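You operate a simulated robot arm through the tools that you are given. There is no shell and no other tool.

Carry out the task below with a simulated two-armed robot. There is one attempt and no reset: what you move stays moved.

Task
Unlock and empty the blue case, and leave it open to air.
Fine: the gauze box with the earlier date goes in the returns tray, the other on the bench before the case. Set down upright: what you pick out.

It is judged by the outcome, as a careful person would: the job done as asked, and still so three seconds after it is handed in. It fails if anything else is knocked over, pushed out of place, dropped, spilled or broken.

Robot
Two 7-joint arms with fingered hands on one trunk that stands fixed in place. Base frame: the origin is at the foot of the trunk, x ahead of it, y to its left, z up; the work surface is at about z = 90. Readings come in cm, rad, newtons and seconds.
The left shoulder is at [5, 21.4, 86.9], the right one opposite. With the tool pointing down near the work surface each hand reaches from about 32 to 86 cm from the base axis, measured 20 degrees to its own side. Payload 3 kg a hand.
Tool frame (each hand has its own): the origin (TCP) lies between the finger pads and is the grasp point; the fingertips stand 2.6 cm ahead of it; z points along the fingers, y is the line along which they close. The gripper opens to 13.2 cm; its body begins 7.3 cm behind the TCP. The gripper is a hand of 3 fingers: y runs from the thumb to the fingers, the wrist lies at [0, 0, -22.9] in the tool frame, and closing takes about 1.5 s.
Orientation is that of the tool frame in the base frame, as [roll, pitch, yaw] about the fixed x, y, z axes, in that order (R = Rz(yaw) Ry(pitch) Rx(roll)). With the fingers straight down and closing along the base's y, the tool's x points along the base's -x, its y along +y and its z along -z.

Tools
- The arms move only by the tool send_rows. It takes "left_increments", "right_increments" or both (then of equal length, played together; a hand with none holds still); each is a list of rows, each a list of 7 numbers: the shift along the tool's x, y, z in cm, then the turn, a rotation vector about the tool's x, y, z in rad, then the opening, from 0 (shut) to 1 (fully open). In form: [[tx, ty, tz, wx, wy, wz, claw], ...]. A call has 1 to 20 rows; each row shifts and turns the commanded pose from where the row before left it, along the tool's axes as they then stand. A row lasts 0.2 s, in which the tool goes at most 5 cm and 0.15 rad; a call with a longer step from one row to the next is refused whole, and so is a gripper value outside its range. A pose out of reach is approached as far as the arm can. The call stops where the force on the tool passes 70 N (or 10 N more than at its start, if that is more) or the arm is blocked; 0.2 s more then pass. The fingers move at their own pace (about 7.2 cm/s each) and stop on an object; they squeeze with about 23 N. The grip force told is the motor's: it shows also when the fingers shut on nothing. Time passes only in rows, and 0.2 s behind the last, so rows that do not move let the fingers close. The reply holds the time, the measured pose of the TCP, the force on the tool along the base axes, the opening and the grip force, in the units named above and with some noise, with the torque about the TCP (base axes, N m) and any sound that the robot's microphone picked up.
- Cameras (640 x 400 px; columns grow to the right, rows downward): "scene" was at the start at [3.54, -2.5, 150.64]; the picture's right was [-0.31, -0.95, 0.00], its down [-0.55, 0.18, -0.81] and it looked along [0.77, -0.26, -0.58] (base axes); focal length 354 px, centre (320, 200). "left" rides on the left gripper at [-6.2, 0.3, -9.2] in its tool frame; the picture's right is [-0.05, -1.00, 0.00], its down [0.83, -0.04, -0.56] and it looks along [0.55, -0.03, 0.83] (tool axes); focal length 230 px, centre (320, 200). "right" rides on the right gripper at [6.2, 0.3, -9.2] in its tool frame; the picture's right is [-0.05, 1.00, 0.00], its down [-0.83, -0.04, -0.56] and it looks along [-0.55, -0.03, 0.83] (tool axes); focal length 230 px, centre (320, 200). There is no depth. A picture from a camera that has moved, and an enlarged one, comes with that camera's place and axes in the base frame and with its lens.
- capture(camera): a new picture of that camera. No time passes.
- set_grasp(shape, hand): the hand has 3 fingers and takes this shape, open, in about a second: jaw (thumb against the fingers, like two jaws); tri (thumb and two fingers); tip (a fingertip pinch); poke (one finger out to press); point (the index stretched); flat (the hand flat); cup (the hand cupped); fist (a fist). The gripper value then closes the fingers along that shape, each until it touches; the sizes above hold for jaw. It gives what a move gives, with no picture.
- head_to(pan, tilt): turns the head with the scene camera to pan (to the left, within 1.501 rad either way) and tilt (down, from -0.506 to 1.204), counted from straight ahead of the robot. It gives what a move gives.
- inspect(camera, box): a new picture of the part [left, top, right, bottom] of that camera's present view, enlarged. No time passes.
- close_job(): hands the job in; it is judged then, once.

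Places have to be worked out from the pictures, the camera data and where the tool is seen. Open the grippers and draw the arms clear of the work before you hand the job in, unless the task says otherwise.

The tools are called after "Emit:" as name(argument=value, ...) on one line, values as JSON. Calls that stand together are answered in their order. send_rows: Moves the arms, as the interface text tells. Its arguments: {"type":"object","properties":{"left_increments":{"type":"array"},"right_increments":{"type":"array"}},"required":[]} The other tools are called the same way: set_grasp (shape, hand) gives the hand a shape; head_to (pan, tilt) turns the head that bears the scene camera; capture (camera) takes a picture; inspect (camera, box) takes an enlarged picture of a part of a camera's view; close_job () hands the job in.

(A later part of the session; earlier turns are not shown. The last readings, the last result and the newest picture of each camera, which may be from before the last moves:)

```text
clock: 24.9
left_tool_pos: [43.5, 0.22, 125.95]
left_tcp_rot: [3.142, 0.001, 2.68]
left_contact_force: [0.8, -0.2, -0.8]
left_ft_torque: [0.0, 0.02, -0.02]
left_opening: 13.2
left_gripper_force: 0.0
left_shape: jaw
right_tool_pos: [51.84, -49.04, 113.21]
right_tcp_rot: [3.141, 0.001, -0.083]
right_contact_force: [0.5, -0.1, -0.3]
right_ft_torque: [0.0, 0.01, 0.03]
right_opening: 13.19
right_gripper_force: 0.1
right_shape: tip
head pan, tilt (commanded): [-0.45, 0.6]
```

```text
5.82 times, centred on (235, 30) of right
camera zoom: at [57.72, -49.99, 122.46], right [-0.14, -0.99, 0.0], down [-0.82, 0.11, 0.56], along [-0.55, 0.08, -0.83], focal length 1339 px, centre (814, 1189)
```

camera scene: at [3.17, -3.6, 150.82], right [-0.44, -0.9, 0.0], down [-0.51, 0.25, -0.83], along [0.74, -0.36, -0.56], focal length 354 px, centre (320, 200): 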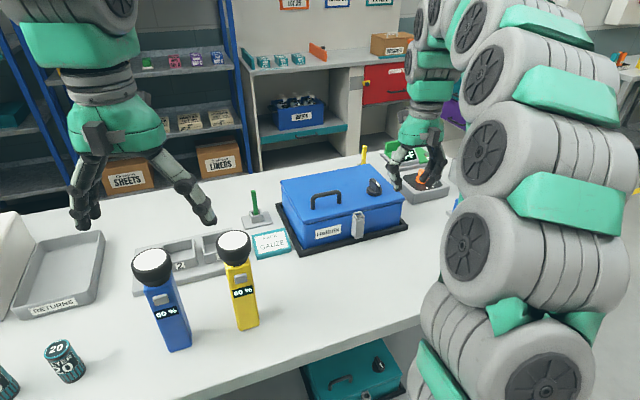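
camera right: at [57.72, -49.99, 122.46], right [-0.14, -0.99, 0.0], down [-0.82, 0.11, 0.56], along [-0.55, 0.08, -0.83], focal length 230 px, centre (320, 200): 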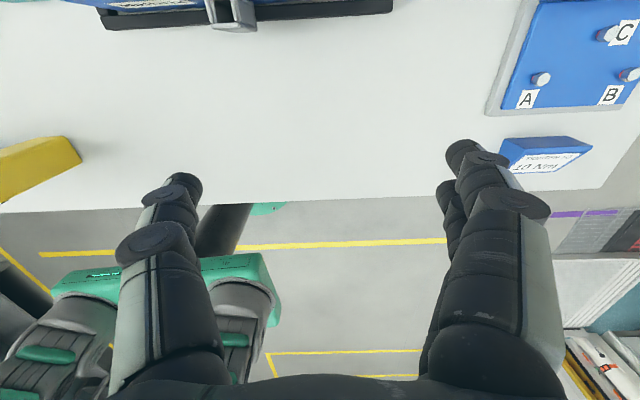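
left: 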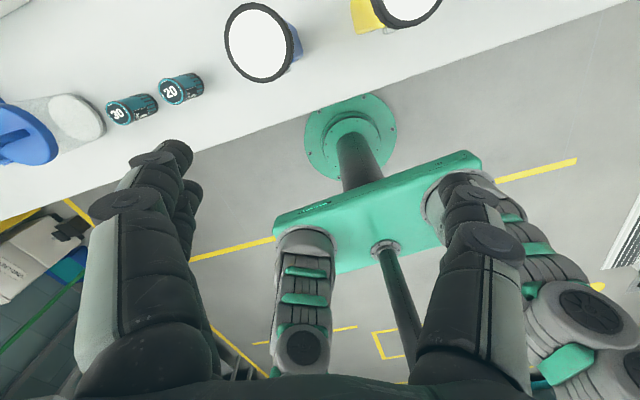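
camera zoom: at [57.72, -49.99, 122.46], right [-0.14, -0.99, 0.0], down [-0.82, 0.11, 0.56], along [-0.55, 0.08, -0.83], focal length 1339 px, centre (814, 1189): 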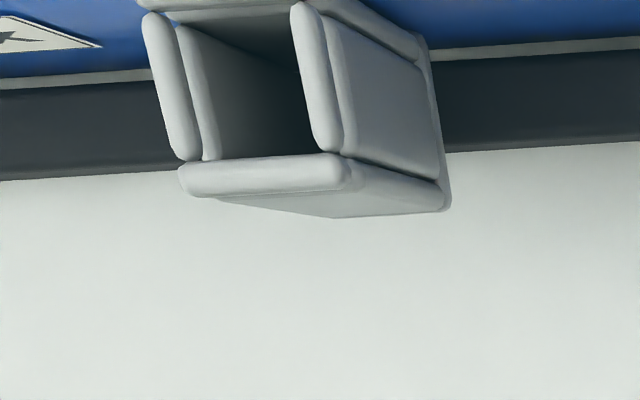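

The front fitting is really an open-topped square pocket (a tube), not a lever, so the knob is the likely lock. I switch to jaw, turn to yaw 1.488 and hover over the handle (bar at about x 67.6, y −36.2, z 102.9) to test the lid.

Emit:
set_grasp(hand="right", shape="jaw")

Emit:
send_rows(right_increments=[[0, 0, 0, 0, 0, -0.131, 0.5], [0, 0, 0, 0, 0, -0.131, 0.5], [0, 0, 0, 0, 0, -0.131, 0.5], [0, 0, 0, 0, 0, -0.131, 0.5], [0, 0, 0, 0, 0, -0.131, 0.5], [0, 0, 0, 0, 0, -0.131, 0.5], [0, 0, 0, 0, 0, -0.131, 0.5], [0, 0, 0, 0, 0, -0.131, 0.5], [0, 0, 0, 0, 0, -0.131, 0.5], [0, 0, 0, 0, 0, -0.131, 0.5], [0, 0, 0, 0, 0, -0.131, 0.5], [0, 0, 0, 0, 0, -0.131, 0.5], [2.36, 2.447, 0.533, 0, 0, 0, 0.5], [2.36, 2.447, 0.533, 0, 0, 0, 0.5], [2.36, 2.447, 0.533, 0, 0, 0, 0.5], [2.36, 2.447, 0.533, 0, 0, 0, 0.5], [2.36, 2.447, 0.533, 0, 0, 0, 0.5], [2.36, 2.447, 0.533, 0, 0, 0, 0.5], [0, 0, 0, 0, 0, 0, 0.5]])

Emit:
capture(camera="right")

Emit:
capture(camera="scene")

```text
clock: 25.8
left_tool_pos: [43.66, 0.08, 125.98]
left_tcp_rot: [3.142, 0.001, 2.681]
left_contact_force: [-0.1, -0.4, -0.3]
left_ft_torque: [-0.02, 0.02, 0.02]
left_opening: 13.2
left_gripper_force: 0.1
left_shape: jaw
right_tool_pos: [51.7, -49.05, 113.32]
right_tcp_rot: [3.141, -0.001, -0.085]
right_contact_force: [0.2, -0.3, -0.1]
right_ft_torque: [-0.03, 0.01, 0.0]
right_opening: 13.2
right_gripper_force: 0.1
right_shape: jaw
head pan, tilt (commanded): [-0.45, 0.6]
```

```text
clock: 29.8
left_tool_pos: [43.65, 0.19, 126.03]
left_tcp_rot: [3.141, -0.001, 2.681]
left_contact_force: [0.4, 0.1, -0.7]
left_ft_torque: [0.0, 0.0, -0.02]
left_opening: 13.2
left_gripper_force: 0.0
left_shape: jaw
right_tool_pos: [67.49, -36.1, 109.87]
right_tcp_rot: [-3.141, 0.001, 1.488]
right_contact_force: [0.0, -0.1, 0.6]
right_ft_torque: [0.02, 0.01, -0.02]
right_opening: 6.64
right_gripper_force: 0.2
right_shape: jaw
head pan, tilt (commanded): [-0.45, 0.6]
```

```text
taken
camera right: at [68.28, -30.13, 119.13], right [0.99, -0.13, 0.0], down [-0.11, -0.82, 0.56], along [-0.07, -0.55, -0.83], focal length 230 px, centre (320, 200)
```

right: 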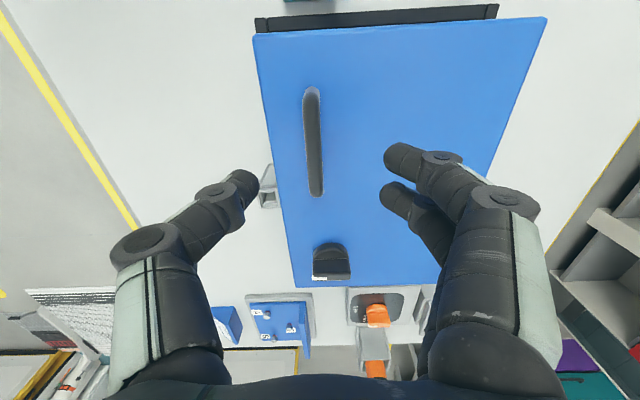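

```text
taken
camera scene: at [3.17, -3.59, 150.82], right [-0.44, -0.9, 0.0], down [-0.51, 0.25, -0.83], along [0.74, -0.36, -0.56], focal length 354 px, centre (320, 200)
```

scene: 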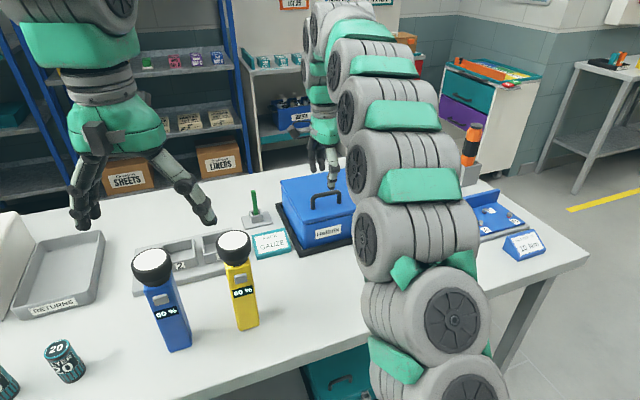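

Good view: handle bar centre at about (67.1, −35.7). I shift 0.4 cm back and descend around the bar.

Emit:
send_rows(right_increments=[[0.1, -0.4, 1.6, 0, 0, 0, 0.4], [0, 0, 1.7, 0, 0, 0, 0.4], [0, 0, 1.7, 0, 0, 0, 0.4], [0, 0, 1.5, 0, 0, 0, 0.4], [0, 0, 0, 0, 0, 0, 0.4]])

Emit:
inspect(camera="right", box=[200, 50, 440, 250])

```text
clock: 31.0
left_tool_pos: [43.66, 0.16, 125.99]
left_tcp_rot: [-3.141, 0.001, 2.68]
left_contact_force: [0.8, 0.5, -0.6]
left_ft_torque: [-0.01, 0.06, 0.01]
left_opening: 13.19
left_gripper_force: 0.1
left_shape: jaw
right_tool_pos: [67.26, -36.26, 103.57]
right_tcp_rot: [-3.141, 0.0, 1.488]
right_contact_force: [-0.1, 1.2, -0.3]
right_ft_torque: [0.02, -0.03, 0.02]
right_opening: 5.33
right_gripper_force: 0.1
right_shape: jaw
head pan, tilt (commanded): [-0.45, 0.6]
```

```text
2.00 times, centred on (320, 150) of right
camera zoom: at [67.92, -30.26, 112.73], right [0.99, -0.13, 0.0], down [-0.11, -0.82, 0.56], along [-0.07, -0.55, -0.83], focal length 460 px, centre (320, 300)
```

zoom: 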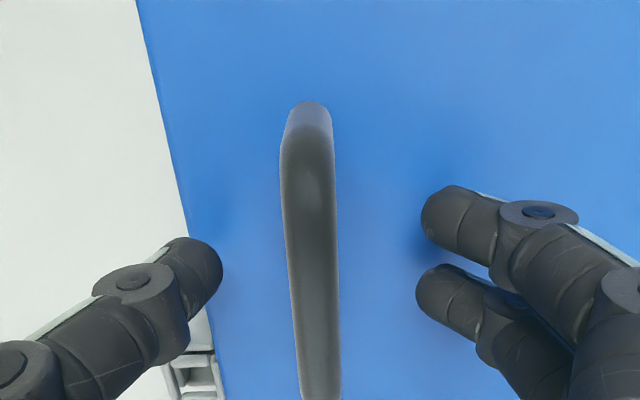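

The bar is nicely between thumb and fingers. I lower 0.3 cm and close on it.

Emit:
send_rows(right_increments=[[0, 0, 0.3, 0, 0, 0, 0.4], [0, 0, 0, 0, 0, 0, 0.0], [0, 0, 0, 0, 0, 0, 0.0], [0, 0, 0, 0, 0, 0, 0.0], [0, 0, 0, 0, 0, 0, 0.0], [0, 0, 0, 0, 0, 0, 0.0], [0, 0, 0, 0, 0, 0, 0.0]])

Emit:
inspect(camera="right", box=[200, 50, 440, 250])

Emit:
inspect(camera="scene", box=[260, 140, 400, 260])

```text
clock: 32.6
left_tool_pos: [43.69, 0.26, 125.98]
left_tcp_rot: [-3.141, -0.001, 2.681]
left_contact_force: [0.2, 0.2, 0.3]
left_ft_torque: [0.0, -0.02, 0.01]
left_opening: 13.18
left_gripper_force: 0.0
left_shape: jaw
right_tool_pos: [67.14, -36.32, 103.3]
right_tcp_rot: [-3.141, -0.001, 1.489]
right_contact_force: [-5.1, 0.2, -0.7]
right_ft_torque: [0.01, -0.04, -0.01]
right_opening: 0.01
right_gripper_force: 22.8
right_shape: jaw
head pan, tilt (commanded): [-0.45, 0.6]
```

```text
2.00 times, centred on (320, 150) of right
camera zoom: at [67.84, -30.27, 112.39], right [0.99, -0.13, 0.0], down [-0.11, -0.82, 0.56], along [-0.07, -0.55, -0.83], focal length 460 px, centre (320, 300)
```

zoom: 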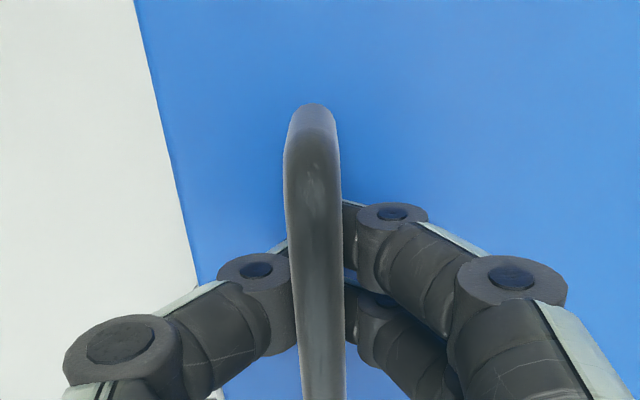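

```text
3.33 times, centred on (330, 200) of scene
camera zoom: at [3.16, -3.6, 150.82], right [-0.44, -0.9, 0.0], down [-0.51, 0.25, -0.83], along [0.74, -0.36, -0.56], focal length 1178 px, centre (287, 200)
```

zoom: 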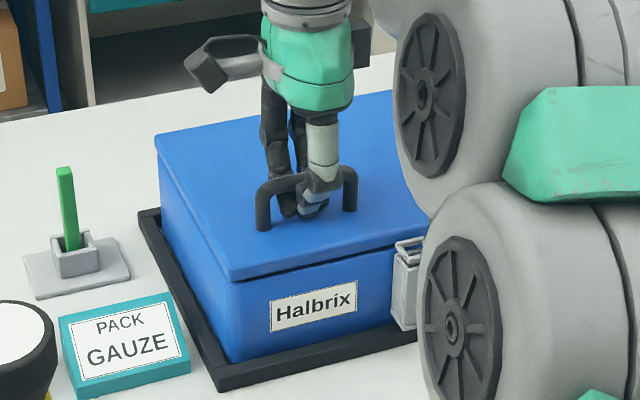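

The fingers are hooked under the bar. I lift gently by 0.8 cm and read the force and whether the lid or the whole case comes.

Emit:
send_rows(right_increments=[[0, 0, -0.3, 0, 0, 0, 0.0], [0, 0, -0.25, 0, 0, 0, 0.0], [0, 0, -0.25, 0, 0, 0, 0.0], [0, 0, 0, 0, 0, 0, 0.0]])

Emit:
inspect(camera="scene", box=[260, 140, 400, 260])

```text
clock: 33.6
left_tool_pos: [43.62, 0.23, 126.0]
left_tcp_rot: [3.141, -0.001, 2.681]
left_contact_force: [-0.1, -0.2, -0.2]
left_ft_torque: [-0.03, -0.02, 0.03]
left_opening: 13.17
left_gripper_force: 0.0
left_shape: jaw
right_tool_pos: [67.13, -36.22, 104.08]
right_tcp_rot: [3.14, 0.0, 1.489]
right_contact_force: [-1.8, 0.0, 0.4]
right_ft_torque: [0.02, -0.01, -0.01]
right_opening: 0.02
right_gripper_force: 22.9
right_shape: jaw
head pan, tilt (commanded): [-0.45, 0.6]
```

```text
3.33 times, centred on (330, 200) of scene
camera zoom: at [3.17, -3.6, 150.82], right [-0.44, -0.9, 0.0], down [-0.51, 0.25, -0.83], along [0.74, -0.36, -0.56], focal length 1178 px, centre (287, 200)
```

zoom: 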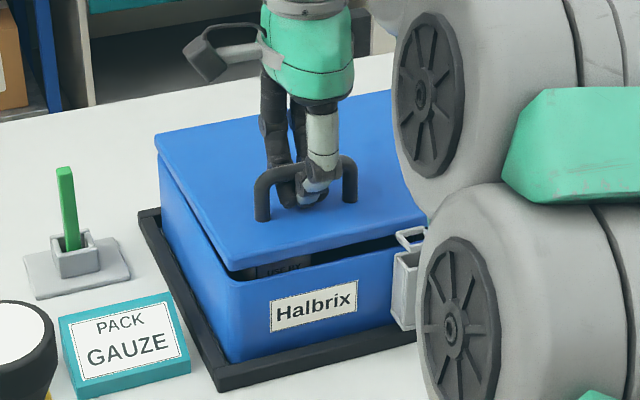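

The lid is free: it opened and the ring went up with it, with almost no force. I raise it further along the hinge arc to about 0.4 rad, watching the load.

Emit:
send_rows(right_increments=[[0, 0.32, -0.84, 0, 0, 0, 0.0], [0, 0.37, -0.79, 0, 0, 0, 0.0], [0, 0.38, -0.79, 0, 0, 0, 0.0], [0, 0.44, -0.75, 0, 0, 0, 0.0], [0, 0.45, -0.74, 0, 0, 0, 0.0], [0, 0.52, -0.7, 0, 0, 0, 0.0], [0, 0.53, -0.7, 0, 0, 0, 0.0], [0, 0, 0, 0, 0, 0, 0.0]])

Emit:
inspect(camera="scene", box=[240, 100, 420, 260])

Emit:
capture(camera="right")

```text
clock: 35.4
left_tool_pos: [43.58, 0.17, 126.01]
left_tcp_rot: [3.141, -0.001, 2.679]
left_contact_force: [0.2, 0.1, 0.5]
left_ft_torque: [-0.03, 0.01, 0.01]
left_opening: 13.21
left_gripper_force: 0.0
left_shape: jaw
right_tool_pos: [70.27, -36.56, 109.32]
right_tcp_rot: [3.141, -0.001, 1.489]
right_contact_force: [-3.8, 0.6, -0.5]
right_ft_torque: [0.0, 0.03, -0.01]
right_opening: 0.0
right_gripper_force: 23.1
right_shape: jaw
head pan, tilt (commanded): [-0.45, 0.6]
```

```text
2.50 times, centred on (330, 180) of scene
camera zoom: at [3.16, -3.6, 150.82], right [-0.44, -0.9, 0.0], down [-0.51, 0.25, -0.83], along [0.74, -0.36, -0.56], focal length 884 px, centre (295, 250)
```

zoom: 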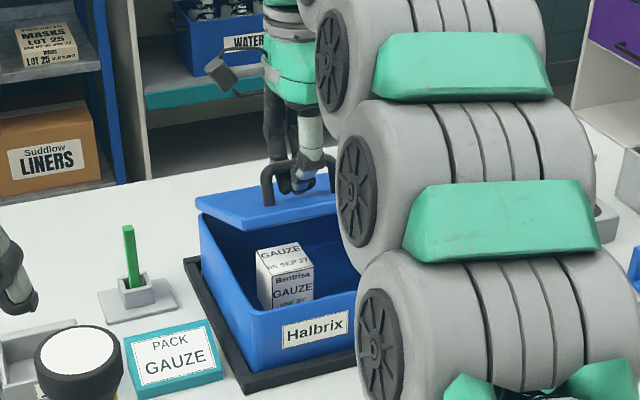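

```text
taken
camera right: at [70.93, -30.55, 118.58], right [0.99, -0.13, 0.0], down [-0.11, -0.82, 0.56], along [-0.07, -0.55, -0.83], focal length 230 px, centre (320, 200)
```

right: 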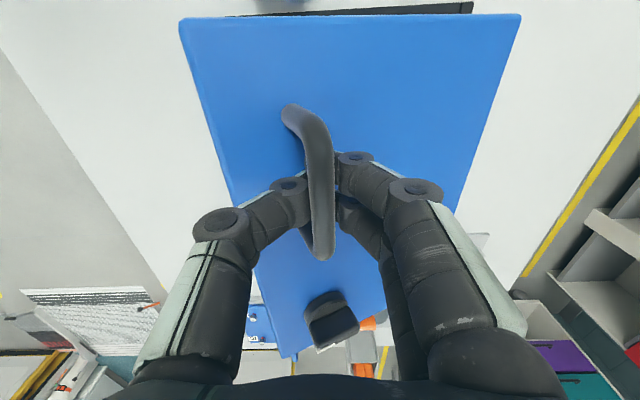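

The lid rises easily and seems to hold itself (hardly any downward load). I open the fingers in place to test whether the lid stays put.

Emit:
send_rows(right_increments=[[0, 0, 0, 0, 0, 0, 0.15], [0, 0, 0, 0, 0, 0, 0.3], [0, 0, 0, 0, 0, 0, 0.4], [0, 0, 0, 0, 0, 0, 0.4], [0, 0, 0, 0, 0, 0, 0.4]])

Emit:
capture(camera="right")

Emit:
inspect(camera="scene", box=[240, 100, 420, 260])

```text
clock: 36.6
left_tool_pos: [43.56, 0.16, 126.03]
left_tcp_rot: [-3.14, -0.001, 2.681]
left_contact_force: [-0.6, -0.3, -0.2]
left_ft_torque: [-0.02, -0.01, 0.0]
left_opening: 13.18
left_gripper_force: 0.0
left_shape: jaw
right_tool_pos: [70.18, -36.52, 109.39]
right_tcp_rot: [3.14, 0.0, 1.489]
right_contact_force: [-0.3, 0.8, 0.1]
right_ft_torque: [0.02, -0.01, 0.0]
right_opening: 5.22
right_gripper_force: 0.0
right_shape: jaw
head pan, tilt (commanded): [-0.45, 0.6]
```

```text
taken
camera right: at [70.93, -30.55, 118.56], right [0.99, -0.13, 0.0], down [-0.11, -0.82, 0.56], along [-0.07, -0.55, -0.83], focal length 230 px, centre (320, 200)
```

right: 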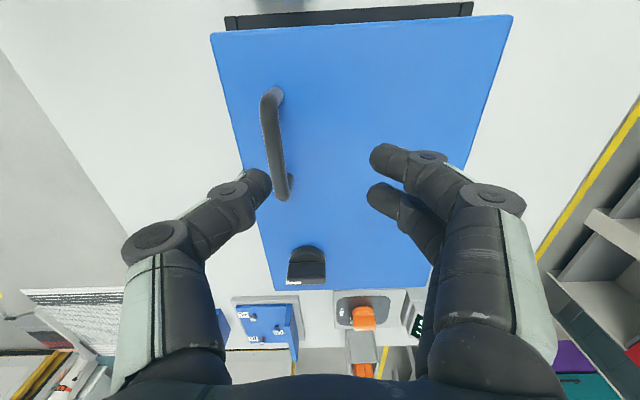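

```text
2.50 times, centred on (330, 180) of scene
camera zoom: at [3.17, -3.6, 150.82], right [-0.44, -0.9, 0.0], down [-0.51, 0.25, -0.83], along [0.74, -0.36, -0.56], focal length 884 px, centre (295, 250)
```

zoom: 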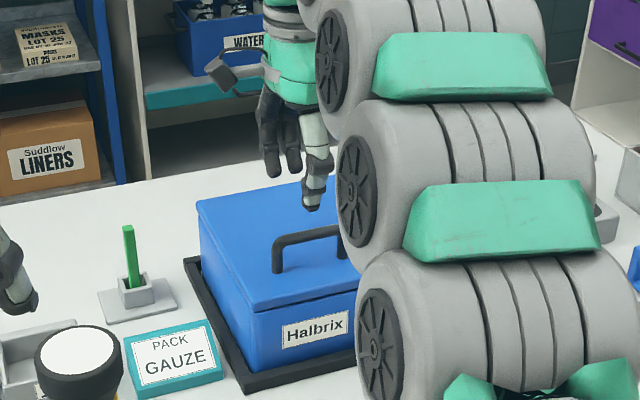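

The lid dropped shut, so it doesn't hold itself midway. A better way is a fingertip under the lid's front rim, pushing it up from below. I retreat and set the index-pointing shape.

Emit:
send_rows(right_increments=[[0, 0, -2, 0, 0, 0, 0.4], [0, -4, -1, 0, 0, 0, 0.4], [-2, -4, 0, 0, 0, 0, 0.4], [-2, -4, 0, 0, 0, 0, 0.4], [-2, -4, 0, 0, 0, 0, 0.4], [-3, -3, 0, 0, 0, 0, 0.4], [-3, -3, 0, 0, 0, 0, 0.4], [0, 0, 0, 0, 0, 0, 0.4]])

Emit:
set_grasp(hand="right", shape="point")

Emit:
capture(camera="right")

Emit:
capture(camera="scene")

```text
clock: 38.4
left_tool_pos: [43.69, 0.18, 126.04]
left_tcp_rot: [-3.141, 0.0, 2.682]
left_contact_force: [-0.1, 0.0, -0.4]
left_ft_torque: [0.02, -0.01, 0.03]
left_opening: 13.2
left_gripper_force: 0.1
left_shape: jaw
right_tool_pos: [47.23, -46.64, 112.55]
right_tcp_rot: [-3.14, 0.0, 1.49]
right_contact_force: [-0.1, 0.3, -0.8]
right_ft_torque: [-0.02, -0.03, 0.0]
right_opening: 5.24
right_gripper_force: 0.2
right_shape: jaw
head pan, tilt (commanded): [-0.45, 0.6]
```

```text
clock: 39.3
left_tool_pos: [43.61, 0.2, 125.93]
left_tcp_rot: [-3.141, 0.001, 2.68]
left_contact_force: [0.4, -0.5, 0.5]
left_ft_torque: [0.0, 0.0, 0.02]
left_opening: 13.18
left_gripper_force: 0.2
left_shape: jaw
right_tool_pos: [47.18, -46.65, 112.5]
right_tcp_rot: [3.141, -0.001, 1.49]
right_contact_force: [0.3, -0.1, -0.4]
right_ft_torque: [-0.02, 0.0, -0.03]
right_opening: 0.0
right_gripper_force: 0.0
right_shape: point
head pan, tilt (commanded): [-0.45, 0.6]
```

```text
taken
camera right: at [47.92, -40.56, 121.64], right [0.99, -0.13, 0.0], down [-0.11, -0.82, 0.56], along [-0.07, -0.55, -0.83], focal length 230 px, centre (320, 200)
```

right: 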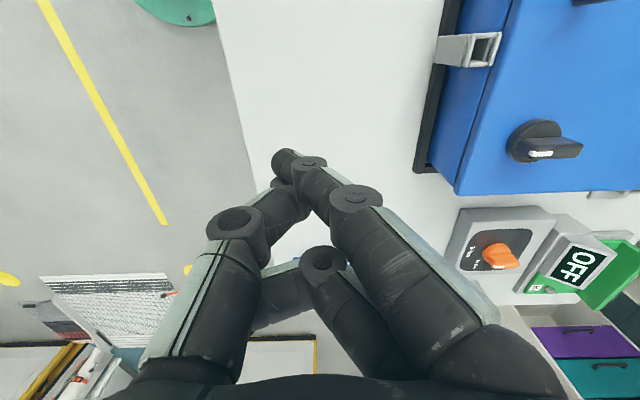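

```text
taken
camera scene: at [3.17, -3.6, 150.82], right [-0.44, -0.9, 0.0], down [-0.51, 0.25, -0.83], along [0.74, -0.36, -0.56], focal length 354 px, centre (320, 200)
```

scene: 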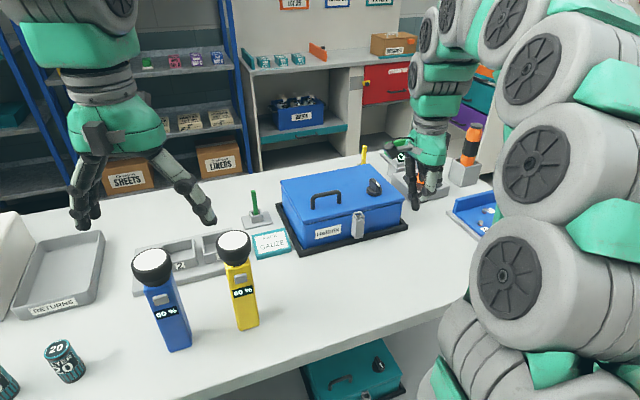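

The pointing index slants across and the thumb sits near it. I check the flat shape too before deciding.

Emit:
set_grasp(hand="right", shape="flat")

Emit:
capture(camera="right")

Emit:
inspect(camera="scene", box=[340, 60, 500, 260])

```text
clock: 40.2
left_tool_pos: [43.66, 0.15, 125.95]
left_tcp_rot: [3.141, 0.001, 2.682]
left_contact_force: [-0.8, -0.1, -0.4]
left_ft_torque: [0.0, 0.0, -0.02]
left_opening: 13.19
left_gripper_force: 0.1
left_shape: jaw
right_tool_pos: [47.23, -46.54, 112.5]
right_tcp_rot: [3.141, 0.0, 1.489]
right_contact_force: [-0.4, 0.2, 0.0]
right_ft_torque: [-0.02, -0.03, -0.01]
right_opening: 12.59
right_gripper_force: 0.2
right_shape: flat
head pan, tilt (commanded): [-0.45, 0.6]
```

```text
taken
camera right: at [47.92, -40.56, 121.65], right [0.99, -0.13, 0.0], down [-0.11, -0.82, 0.56], along [-0.07, -0.55, -0.83], focal length 230 px, centre (320, 200)
```

right: 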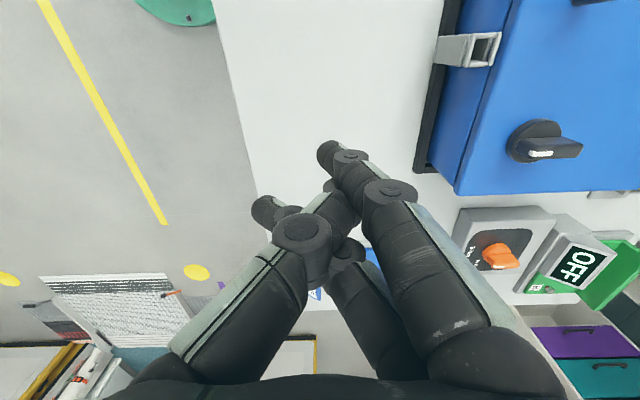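

```text
2.00 times, centred on (420, 160) of scene
camera zoom: at [3.17, -3.6, 150.82], right [-0.44, -0.9, 0.0], down [-0.51, 0.25, -0.83], along [0.74, -0.36, -0.56], focal length 707 px, centre (120, 280)
```

zoom: 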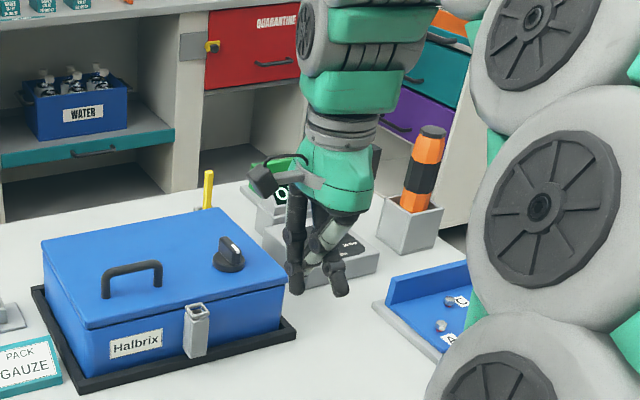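

Flat puts the two fingers straight along the tool axis with the thumb shorter and below — a good wedge. I tilt the hand forward (fingers on top, thumb beneath) to about 25° below horizontal.

Emit:
send_rows(right_increments=[[0, 0, 0, -0.142, 0, 0, 1], [0, 0, 0, -0.142, 0, 0, 1], [0, 0, 0, -0.142, 0, 0, 1], [0, 0, 0, -0.142, 0, 0, 1], [0, 0, 0, -0.142, 0, 0, 1], [0, 0, 0, -0.142, 0, 0, 1], [0, 0, 0, -0.142, 0, 0, 1], [0, 0, 0, -0.141, 0, 0, 1], [0, 0, 0, 0, 0, 0, 1]])

Emit:
capture(camera="right")

Emit:
capture(camera="scene")

```text
clock: 42.2
left_tool_pos: [43.61, 0.12, 126.07]
left_tcp_rot: [3.141, 0.001, 2.682]
left_contact_force: [0.0, -0.4, -0.8]
left_ft_torque: [0.04, 0.04, 0.0]
left_opening: 13.19
left_gripper_force: 0.1
left_shape: jaw
right_tool_pos: [47.53, -47.29, 113.34]
right_tcp_rot: [2.006, 0.002, 1.489]
right_contact_force: [0.4, -0.1, 0.6]
right_ft_torque: [-0.04, -0.04, 0.01]
right_opening: 12.61
right_gripper_force: 0.1
right_shape: flat
right hand out of reach, approached as far as the arm can: row 8
head pan, tilt (commanded): [-0.45, 0.6]
```

```text
taken
camera right: at [39.71, -40.51, 117.45], right [0.41, -0.09, 0.91], down [-0.59, -0.79, 0.2], along [0.69, -0.61, -0.38], focal length 230 px, centre (320, 200)
```

right: 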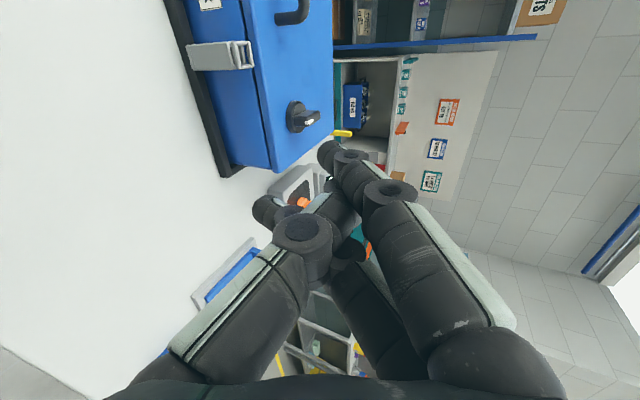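

```text
taken
camera scene: at [3.16, -3.6, 150.82], right [-0.44, -0.9, 0.0], down [-0.51, 0.25, -0.83], along [0.74, -0.36, -0.56], focal length 354 px, centre (320, 200)
```

scene: 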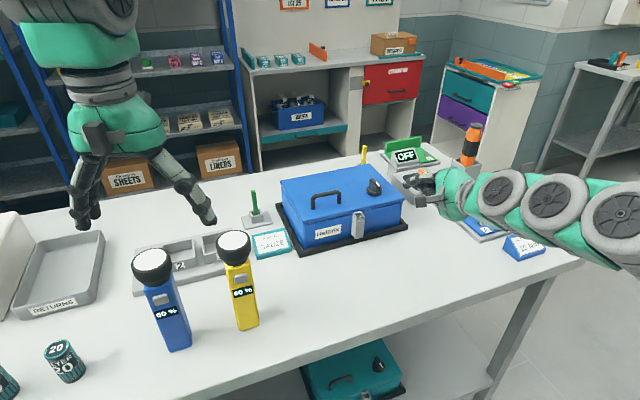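

The tilt works; the forearm now lies out to the right, so I must watch the 10 Nm stand. I move forward at this height first and check the arm's posture.

Emit:
send_rows(right_increments=[[-0.2, 1.2, 2.3, 0, 0, 0, 1], [-0.2, 1.2, 2.3, 0, 0, 0, 1], [0, 1.2, 2.3, 0, 0, 0, 1], [0, 0, 0, 0, 0, 0, 1]])

Emit:
head_to(pan=-0.75, tilt=0.75)

Emit:
capture(camera="scene")

```text
clock: 43.2
left_tool_pos: [43.56, 0.15, 125.87]
left_tcp_rot: [-3.141, 0.001, 2.682]
left_contact_force: [0.2, 0.3, 0.9]
left_ft_torque: [-0.02, 0.0, 0.0]
left_opening: 13.19
left_gripper_force: 0.1
left_shape: jaw
right_tool_pos: [55.05, -48.14, 113.55]
right_tcp_rot: [2.005, 0.001, 1.488]
right_contact_force: [0.3, -0.8, 0.9]
right_ft_torque: [-0.04, -0.03, 0.0]
right_opening: 12.63
right_gripper_force: 0.1
right_shape: flat
head pan, tilt (commanded): [-0.45, 0.6]
```

```text
clock: 44.0
left_tool_pos: [43.62, 0.1, 125.84]
left_tcp_rot: [-3.14, 0.001, 2.68]
left_contact_force: [-0.6, 0.0, -0.9]
left_ft_torque: [0.02, 0.01, 0.02]
left_opening: 13.2
left_gripper_force: 0.2
left_shape: jaw
right_tool_pos: [55.06, -48.25, 113.49]
right_tcp_rot: [2.004, 0.001, 1.488]
right_contact_force: [-0.6, -0.1, 0.3]
right_ft_torque: [-0.01, -0.01, 0.02]
right_opening: 12.61
right_gripper_force: 0.1
right_shape: flat
head pan, tilt (commanded): [-0.75, 0.75]
```

```text
taken
camera scene: at [1.28, -5.4, 149.53], right [-0.68, -0.73, 0.0], down [-0.5, 0.46, -0.73], along [0.54, -0.5, -0.68], focal length 354 px, centre (320, 200)
```

scene: 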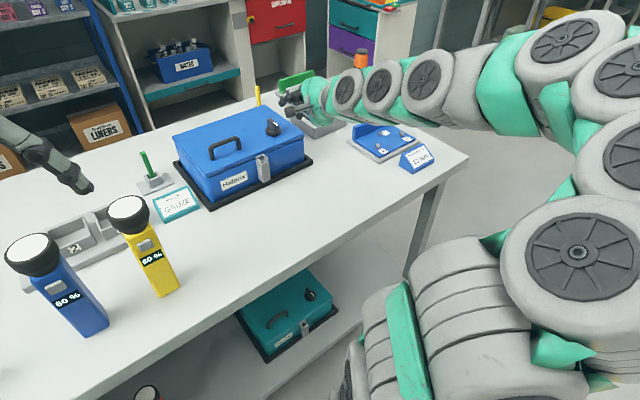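

The forearm comes down from a high elbow, clear of the stand. I lower to just in front of the case, fingertips below the rim level.

Emit:
send_rows(right_increments=[[0, -2.35, 1.46, 0, 0, 0, 1], [0, -2.35, 1.46, 0, 0, 0, 1], [0, -2.35, 1.46, 0, 0, 0, 1], [0, -2.35, 1.46, 0, 0, 0, 1], [0, -2.35, 1.46, 0, 0, 0, 1], [0, -2.3, 1.43, 0, 0, 0, 1], [0, 0, 0, 0, 0, 0, 1]])

Emit:
capture(camera="scene")

Emit:
inspect(camera="scene", box=[220, 100, 360, 220])

Emit:
capture(camera="right")

```text
clock: 45.6
left_tool_pos: [43.69, 0.15, 125.96]
left_tcp_rot: [3.141, -0.001, 2.682]
left_contact_force: [-0.3, 0.1, -0.4]
left_ft_torque: [0.01, -0.01, -0.03]
left_opening: 13.21
left_gripper_force: 0.0
left_shape: jaw
right_tool_pos: [56.83, -48.98, 99.66]
right_tcp_rot: [2.004, 0.011, 1.474]
right_contact_force: [0.3, -0.4, -0.6]
right_ft_torque: [0.02, 0.01, 0.0]
right_opening: 12.58
right_gripper_force: 0.1
right_shape: flat
right hand out of reach, approached as far as the arm can: row 5, 6
head pan, tilt (commanded): [-0.75, 0.75]
```

```text
taken
camera scene: at [1.27, -5.4, 149.53], right [-0.68, -0.73, 0.0], down [-0.5, 0.47, -0.73], along [0.53, -0.5, -0.68], focal length 354 px, centre (320, 200)
```

scene: 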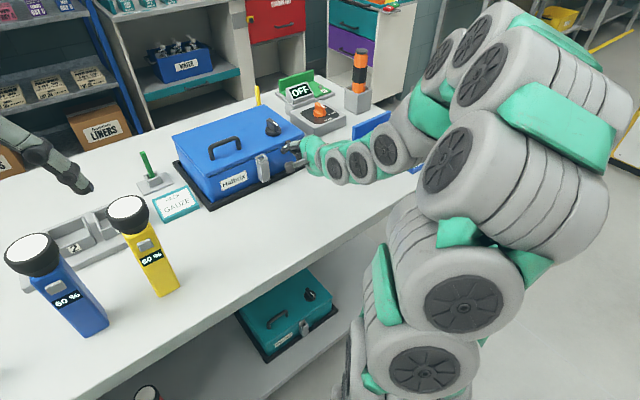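

```text
3.33 times, centred on (290, 160) of scene
camera zoom: at [1.27, -5.4, 149.53], right [-0.68, -0.73, 0.0], down [-0.5, 0.47, -0.73], along [0.53, -0.5, -0.68], focal length 1178 px, centre (420, 333)
```

zoom: 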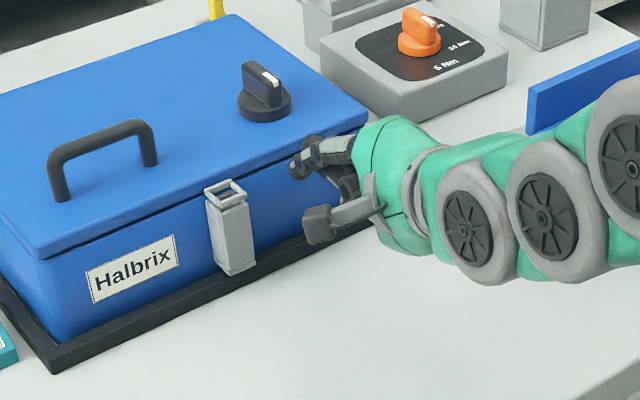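

```text
taken
camera right: at [49.15, -42.05, 103.79], right [0.41, -0.08, 0.91], down [-0.6, -0.77, 0.2], along [0.68, -0.63, -0.37], focal length 230 px, centre (320, 200)
```

right: 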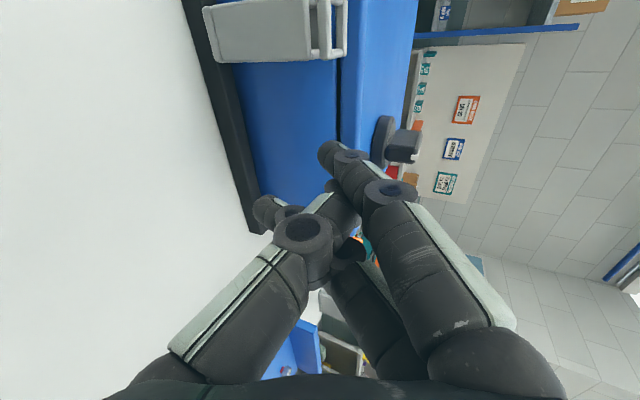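

The arm hit a limit at z≈99.7 in this roll. I back up and away, then roll the hand a quarter turn about its axis (camera on top, index uppermost), which also keeps the fingers in line with the tool.

Emit:
send_rows(right_increments=[[0, 2.5, -2.0, 0, 0, 0, 1], [0, 2.5, -2.0, 0, 0, 0, 1], [0, 2.5, -2.0, 0, 0, 0, 1], [0, 2.5, -1.0, 0, 0, 0, 1], [0, 0, 0, 0, 0, 0.143, 1], [0, 0, 0, 0, 0, 0.143, 1], [0, 0, 0, 0, 0, 0.143, 1], [0, 0, 0, 0, 0, 0.143, 1], [0, 0, 0, 0, 0, 0.143, 1], [0, 0, 0, 0, 0, 0.143, 1], [0, 0, 0, 0, 0, 0.143, 1], [0, 0, 0, 0, 0, 0.143, 1], [0, 0, 0, 0, 0, 0.143, 1], [0, 0, 0, 0, 0, 0.143, 1], [0, 0, 0, 0, 0, 0.14, 1], [0, 0, 0, 0, 0, 0, 1]])

Emit:
capture(camera="scene")

Emit:
capture(camera="right")

```text
clock: 49.0
left_tool_pos: [43.62, 0.12, 125.9]
left_tcp_rot: [-3.141, 0.002, 2.681]
left_contact_force: [0.0, -0.4, 0.0]
left_ft_torque: [0.0, 0.01, 0.01]
left_opening: 13.19
left_gripper_force: 0.1
left_shape: jaw
right_tool_pos: [54.7, -48.95, 111.27]
right_tcp_rot: [-3.14, -1.136, -0.082]
right_contact_force: [-0.2, -0.4, -0.4]
right_ft_torque: [0.01, 0.04, 0.01]
right_opening: 12.62
right_gripper_force: 0.2
right_shape: flat
head pan, tilt (commanded): [-0.75, 0.75]
```

```text
taken
camera scene: at [1.27, -5.4, 149.53], right [-0.68, -0.73, 0.0], down [-0.5, 0.47, -0.73], along [0.53, -0.5, -0.68], focal length 354 px, centre (320, 200)
```

scene: 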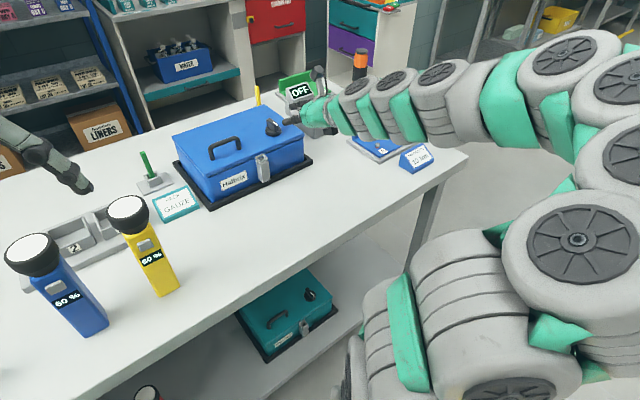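

```text
taken
camera right: at [48.86, -48.87, 120.79], right [-0.1, -0.99, -0.05], down [-0.85, 0.11, -0.52], along [0.52, -0.01, -0.85], focal length 230 px, centre (320, 200)
```

right: 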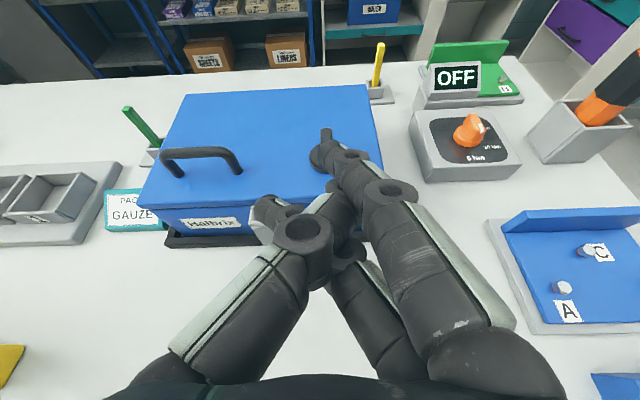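

The view is now upright and clear. I try descending in this roll to just in front of the case.

Emit:
send_rows(right_increments=[[-2.16, -0.1, 1.33, 0, 0, 0, 1], [-2.16, -0.1, 1.33, 0, 0, 0, 1], [-2.16, -0.1, 1.33, 0, 0, 0, 1], [-2.16, -0.1, 1.33, 0, 0, 0, 1], [0, 0, 0, 0, 0, 0, 1]])

Emit:
capture(camera="scene")

Emit:
capture(camera="right")

```text
clock: 50.2
left_tool_pos: [43.69, 0.31, 125.98]
left_tcp_rot: [-3.141, -0.001, 2.68]
left_contact_force: [-0.8, 0.7, -0.2]
left_ft_torque: [0.02, 0.02, 0.03]
left_opening: 13.24
left_gripper_force: 0.1
left_shape: jaw
right_tool_pos: [55.88, -49.26, 101.78]
right_tcp_rot: [3.123, -1.132, -0.075]
right_contact_force: [0.1, 0.4, -0.4]
right_ft_torque: [0.03, -0.01, 0.02]
right_opening: 12.63
right_gripper_force: 0.1
right_shape: flat
right hand out of reach, approached as far as the arm can: row 4
head pan, tilt (commanded): [-0.75, 0.75]
```

```text
taken
camera scene: at [1.27, -5.4, 149.53], right [-0.68, -0.73, 0.0], down [-0.5, 0.47, -0.73], along [0.53, -0.5, -0.68], focal length 354 px, centre (320, 200)
```

scene: 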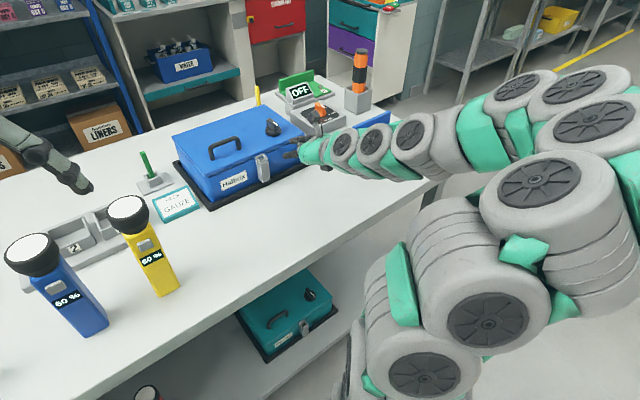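

```text
taken
camera right: at [50.04, -48.99, 111.13], right [-0.11, -0.99, -0.04], down [-0.85, 0.12, -0.52], along [0.52, -0.03, -0.85], focal length 230 px, centre (320, 200)
```

right: 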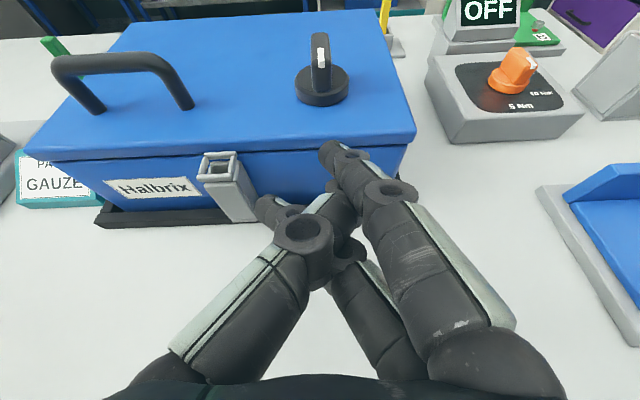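

The limit is the wrist being too close to the shoulder. A steeper tilt (about 40° below horizontal) moves the wrist outward; I tilt and then lower to in front of the rim.

Emit:
send_rows(right_increments=[[0, 0, 0, 0, -0.131, 0, 1], [0, 0, 0, 0, -0.131, 0, 1], [-1.17, 0.07, 1.15, 0, 0, 0, 1], [-1.17, 0.07, 1.15, 0, 0, 0, 1], [-1.17, 0.07, 1.15, 0, 0, 0, 1], [0, 0, 0, 0, 0, 0, 1]])

Emit:
capture(camera="right")

Emit:
inspect(camera="scene", box=[220, 100, 440, 220])

```text
clock: 51.6
left_tool_pos: [43.51, 0.13, 125.98]
left_tcp_rot: [3.141, -0.001, 2.68]
left_contact_force: [0.2, 0.8, 0.3]
left_ft_torque: [0.0, 0.0, 0.01]
left_opening: 13.19
left_gripper_force: 0.0
left_shape: jaw
right_tool_pos: [56.32, -48.9, 96.54]
right_tcp_rot: [3.139, -0.873, -0.079]
right_contact_force: [-0.3, 0.0, -0.9]
right_ft_torque: [0.0, -0.01, 0.01]
right_opening: 12.62
right_gripper_force: 0.0
right_shape: flat
head pan, tilt (commanded): [-0.75, 0.75]
```

```text
taken
camera right: at [53.06, -48.97, 107.05], right [-0.11, -0.99, -0.04], down [-0.95, 0.12, -0.28], along [0.28, 0.0, -0.96], focal length 230 px, centre (320, 200)
```

right: 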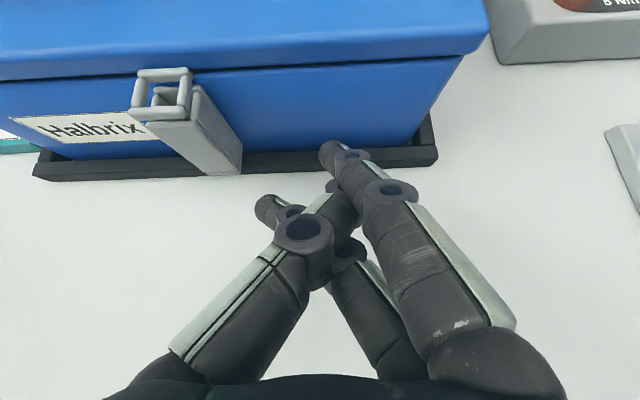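

```text
2.91 times, centred on (330, 160) of scene
camera zoom: at [1.27, -5.4, 149.53], right [-0.68, -0.73, 0.0], down [-0.5, 0.47, -0.73], along [0.53, -0.5, -0.68], focal length 1028 px, centre (291, 316)
```

zoom: 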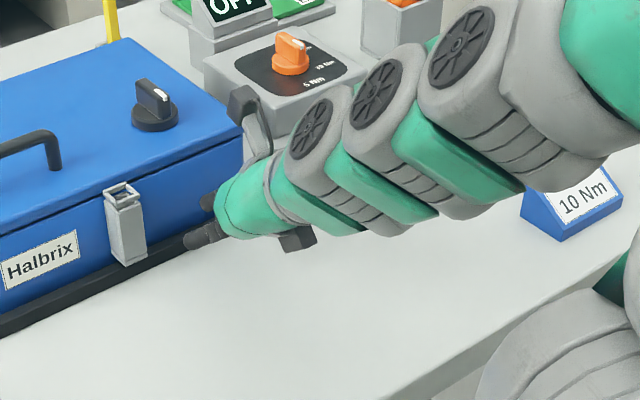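

The index tip is about 3 cm short of the case front, just under rim height. I advance 2.5 cm and look at the gap.

Emit:
send_rows(right_increments=[[0.8, 0, 0.95, 0, 0, 0, 1], [0.8, 0, 0.95, 0, 0, 0, 1], [0, 0, 0, 0, 0, 0, 1]])

Emit:
inspect(camera="right", box=[240, 60, 440, 220])

Emit:
inspect(camera="scene", box=[240, 130, 340, 210])

```text
clock: 52.4
left_tool_pos: [43.69, 0.18, 126.02]
left_tcp_rot: [3.141, 0.001, 2.68]
left_contact_force: [-0.4, -0.4, 0.5]
left_ft_torque: [0.01, 0.01, -0.02]
left_opening: 13.19
left_gripper_force: 0.1
left_shape: jaw
right_tool_pos: [58.42, -49.03, 96.3]
right_tcp_rot: [3.14, -0.873, -0.079]
right_contact_force: [-11.9, 3.2, -3.2]
right_ft_torque: [0.1, 0.25, -0.09]
right_opening: 12.61
right_gripper_force: 0.1
right_shape: flat
head pan, tilt (commanded): [-0.75, 0.75]
```

```text
2.50 times, centred on (340, 140) of right
camera zoom: at [55.38, -49.14, 106.88], right [-0.11, -0.99, -0.04], down [-0.95, 0.12, -0.28], along [0.28, 0.01, -0.96], focal length 575 px, centre (270, 350)
```

zoom: 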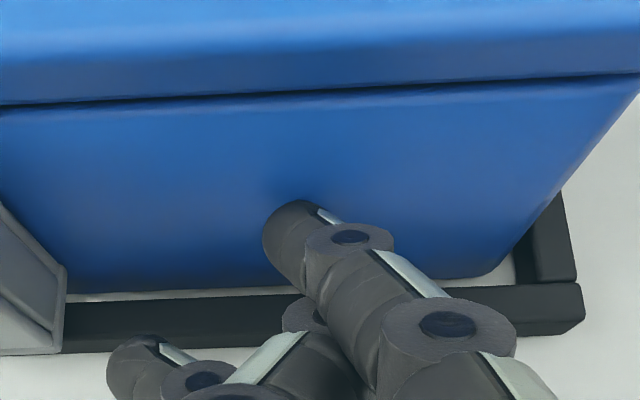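

```text
5.00 times, centred on (290, 170) of scene
camera zoom: at [1.25, -5.4, 149.53], right [-0.68, -0.73, 0.0], down [-0.5, 0.47, -0.73], along [0.53, -0.5, -0.68], focal length 1767 px, centre (470, 350)
```

zoom: 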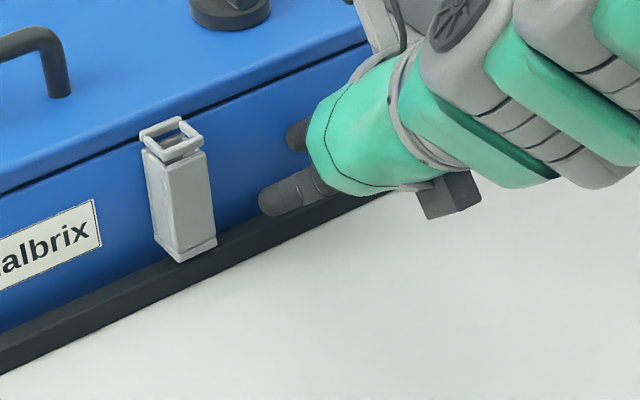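

The tip touches the case front at about z 94.7, below the rim (seam at ≈97.6); the flat fingers reach further than I assumed. I back off 0.4 cm, rise 1.7 cm, and touch again just under the rim.

Emit:
send_rows(right_increments=[[-0.26, 0, -0.31, 0, 0, 0, 1], [0.65, 0, -0.545, 0, 0, 0, 1], [0.65, 0, -0.545, 0, 0, 0, 1], [0, 0, 0, 0, 0, 0, 1]])

Emit:
inspect(camera="right", box=[240, 60, 440, 220])

```text
clock: 53.4
left_tool_pos: [43.64, 0.12, 125.9]
left_tcp_rot: [-3.141, 0.0, 2.682]
left_contact_force: [0.5, -0.1, 0.5]
left_ft_torque: [-0.01, -0.01, -0.01]
left_opening: 13.18
left_gripper_force: 0.1
left_shape: jaw
right_tool_pos: [58.29, -49.1, 98.13]
right_tcp_rot: [3.138, -0.872, -0.077]
right_contact_force: [0.5, -0.4, -0.1]
right_ft_torque: [0.0, 0.0, 0.0]
right_opening: 12.62
right_gripper_force: 0.1
right_shape: flat
head pan, tilt (commanded): [-0.75, 0.75]
```

```text
2.50 times, centred on (340, 140) of right
camera zoom: at [55.1, -49.22, 108.7], right [-0.11, -0.99, -0.04], down [-0.95, 0.12, -0.28], along [0.28, 0.0, -0.96], focal length 575 px, centre (270, 350)
```

zoom: 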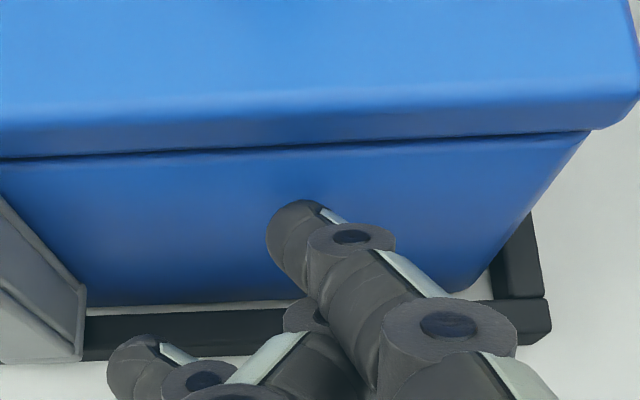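

About 1.2 cm still separates fingertip from rim. I rise 0.8 cm, ease forward to the body, then rise in small steps to catch the rim.

Emit:
send_rows(right_increments=[[0.61, 0, -0.51, 0, 0, 0, 1], [0.16, 0, 0.19, 0, 0, 0, 1], [0, 0, 0, 0, 0, 0, 1]])

Emit:
inspect(camera="right", box=[240, 60, 440, 220])

```text
clock: 54.2
left_tool_pos: [43.7, 0.15, 126.06]
left_tcp_rot: [3.141, 0.0, 2.679]
left_contact_force: [0.8, 0.4, 0.1]
left_ft_torque: [0.0, 0.01, -0.01]
left_opening: 13.21
left_gripper_force: 0.3
left_shape: jaw
right_tool_pos: [58.51, -49.14, 98.95]
right_tcp_rot: [3.141, -0.876, -0.08]
right_contact_force: [-6.7, 0.7, 1.8]
right_ft_torque: [0.04, 0.02, -0.09]
right_opening: 12.59
right_gripper_force: 0.1
right_shape: flat
head pan, tilt (commanded): [-0.75, 0.75]
```

```text
2.50 times, centred on (340, 140) of right
camera zoom: at [55.33, -49.26, 109.45], right [-0.11, -0.99, -0.04], down [-0.95, 0.12, -0.28], along [0.28, 0.0, -0.96], focal length 575 px, centre (270, 350)
```

zoom: 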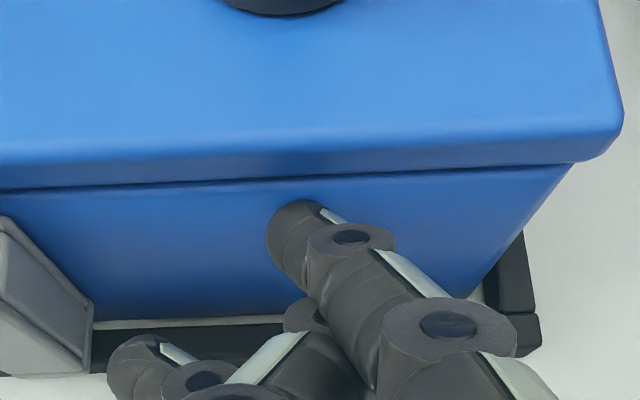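

Contact with the body is light and the tip is right under the rim. I now lift in small steps and check if the lid rides up.

Emit:
send_rows(right_increments=[[0.23, 0, -0.19, 0, 0, 0, 1], [0.23, 0, -0.19, 0, 0, 0, 1], [0.23, 0, -0.19, 0, 0, 0, 1], [0, 0, 0, 0, 0, 0, 1]])

Emit:
inspect(camera="right", box=[240, 60, 440, 220])

Emit:
inspect(camera="scene", box=[170, 90, 340, 220])

```text
clock: 55.2
left_tool_pos: [43.74, 0.21, 125.96]
left_tcp_rot: [-3.141, 0.001, 2.68]
left_contact_force: [-0.3, -0.8, 0.3]
left_ft_torque: [0.02, 0.01, -0.02]
left_opening: 13.16
left_gripper_force: 0.1
left_shape: jaw
right_tool_pos: [58.72, -49.17, 99.73]
right_tcp_rot: [3.14, -0.872, -0.081]
right_contact_force: [-1.9, 0.0, -2.1]
right_ft_torque: [0.05, 0.1, 0.01]
right_opening: 12.61
right_gripper_force: 0.0
right_shape: flat
head pan, tilt (commanded): [-0.75, 0.75]
```

```text
2.50 times, centred on (340, 140) of right
camera zoom: at [55.4, -49.26, 110.39], right [-0.11, -0.99, -0.04], down [-0.95, 0.12, -0.28], along [0.28, 0.0, -0.96], focal length 575 px, centre (270, 350)
```

zoom: 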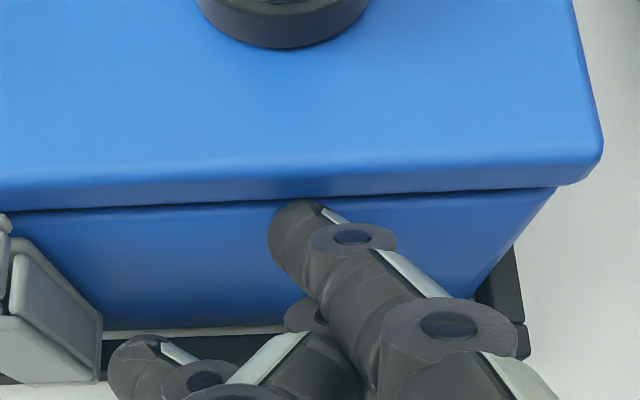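

```text
3.08 times, centred on (255, 155) of scene
camera zoom: at [1.27, -5.4, 149.53], right [-0.68, -0.73, 0.0], down [-0.5, 0.47, -0.73], along [0.53, -0.5, -0.68], focal length 1088 px, centre (520, 338)
```

zoom: 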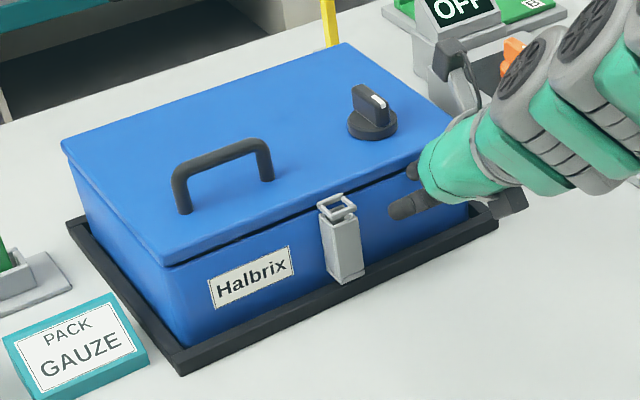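

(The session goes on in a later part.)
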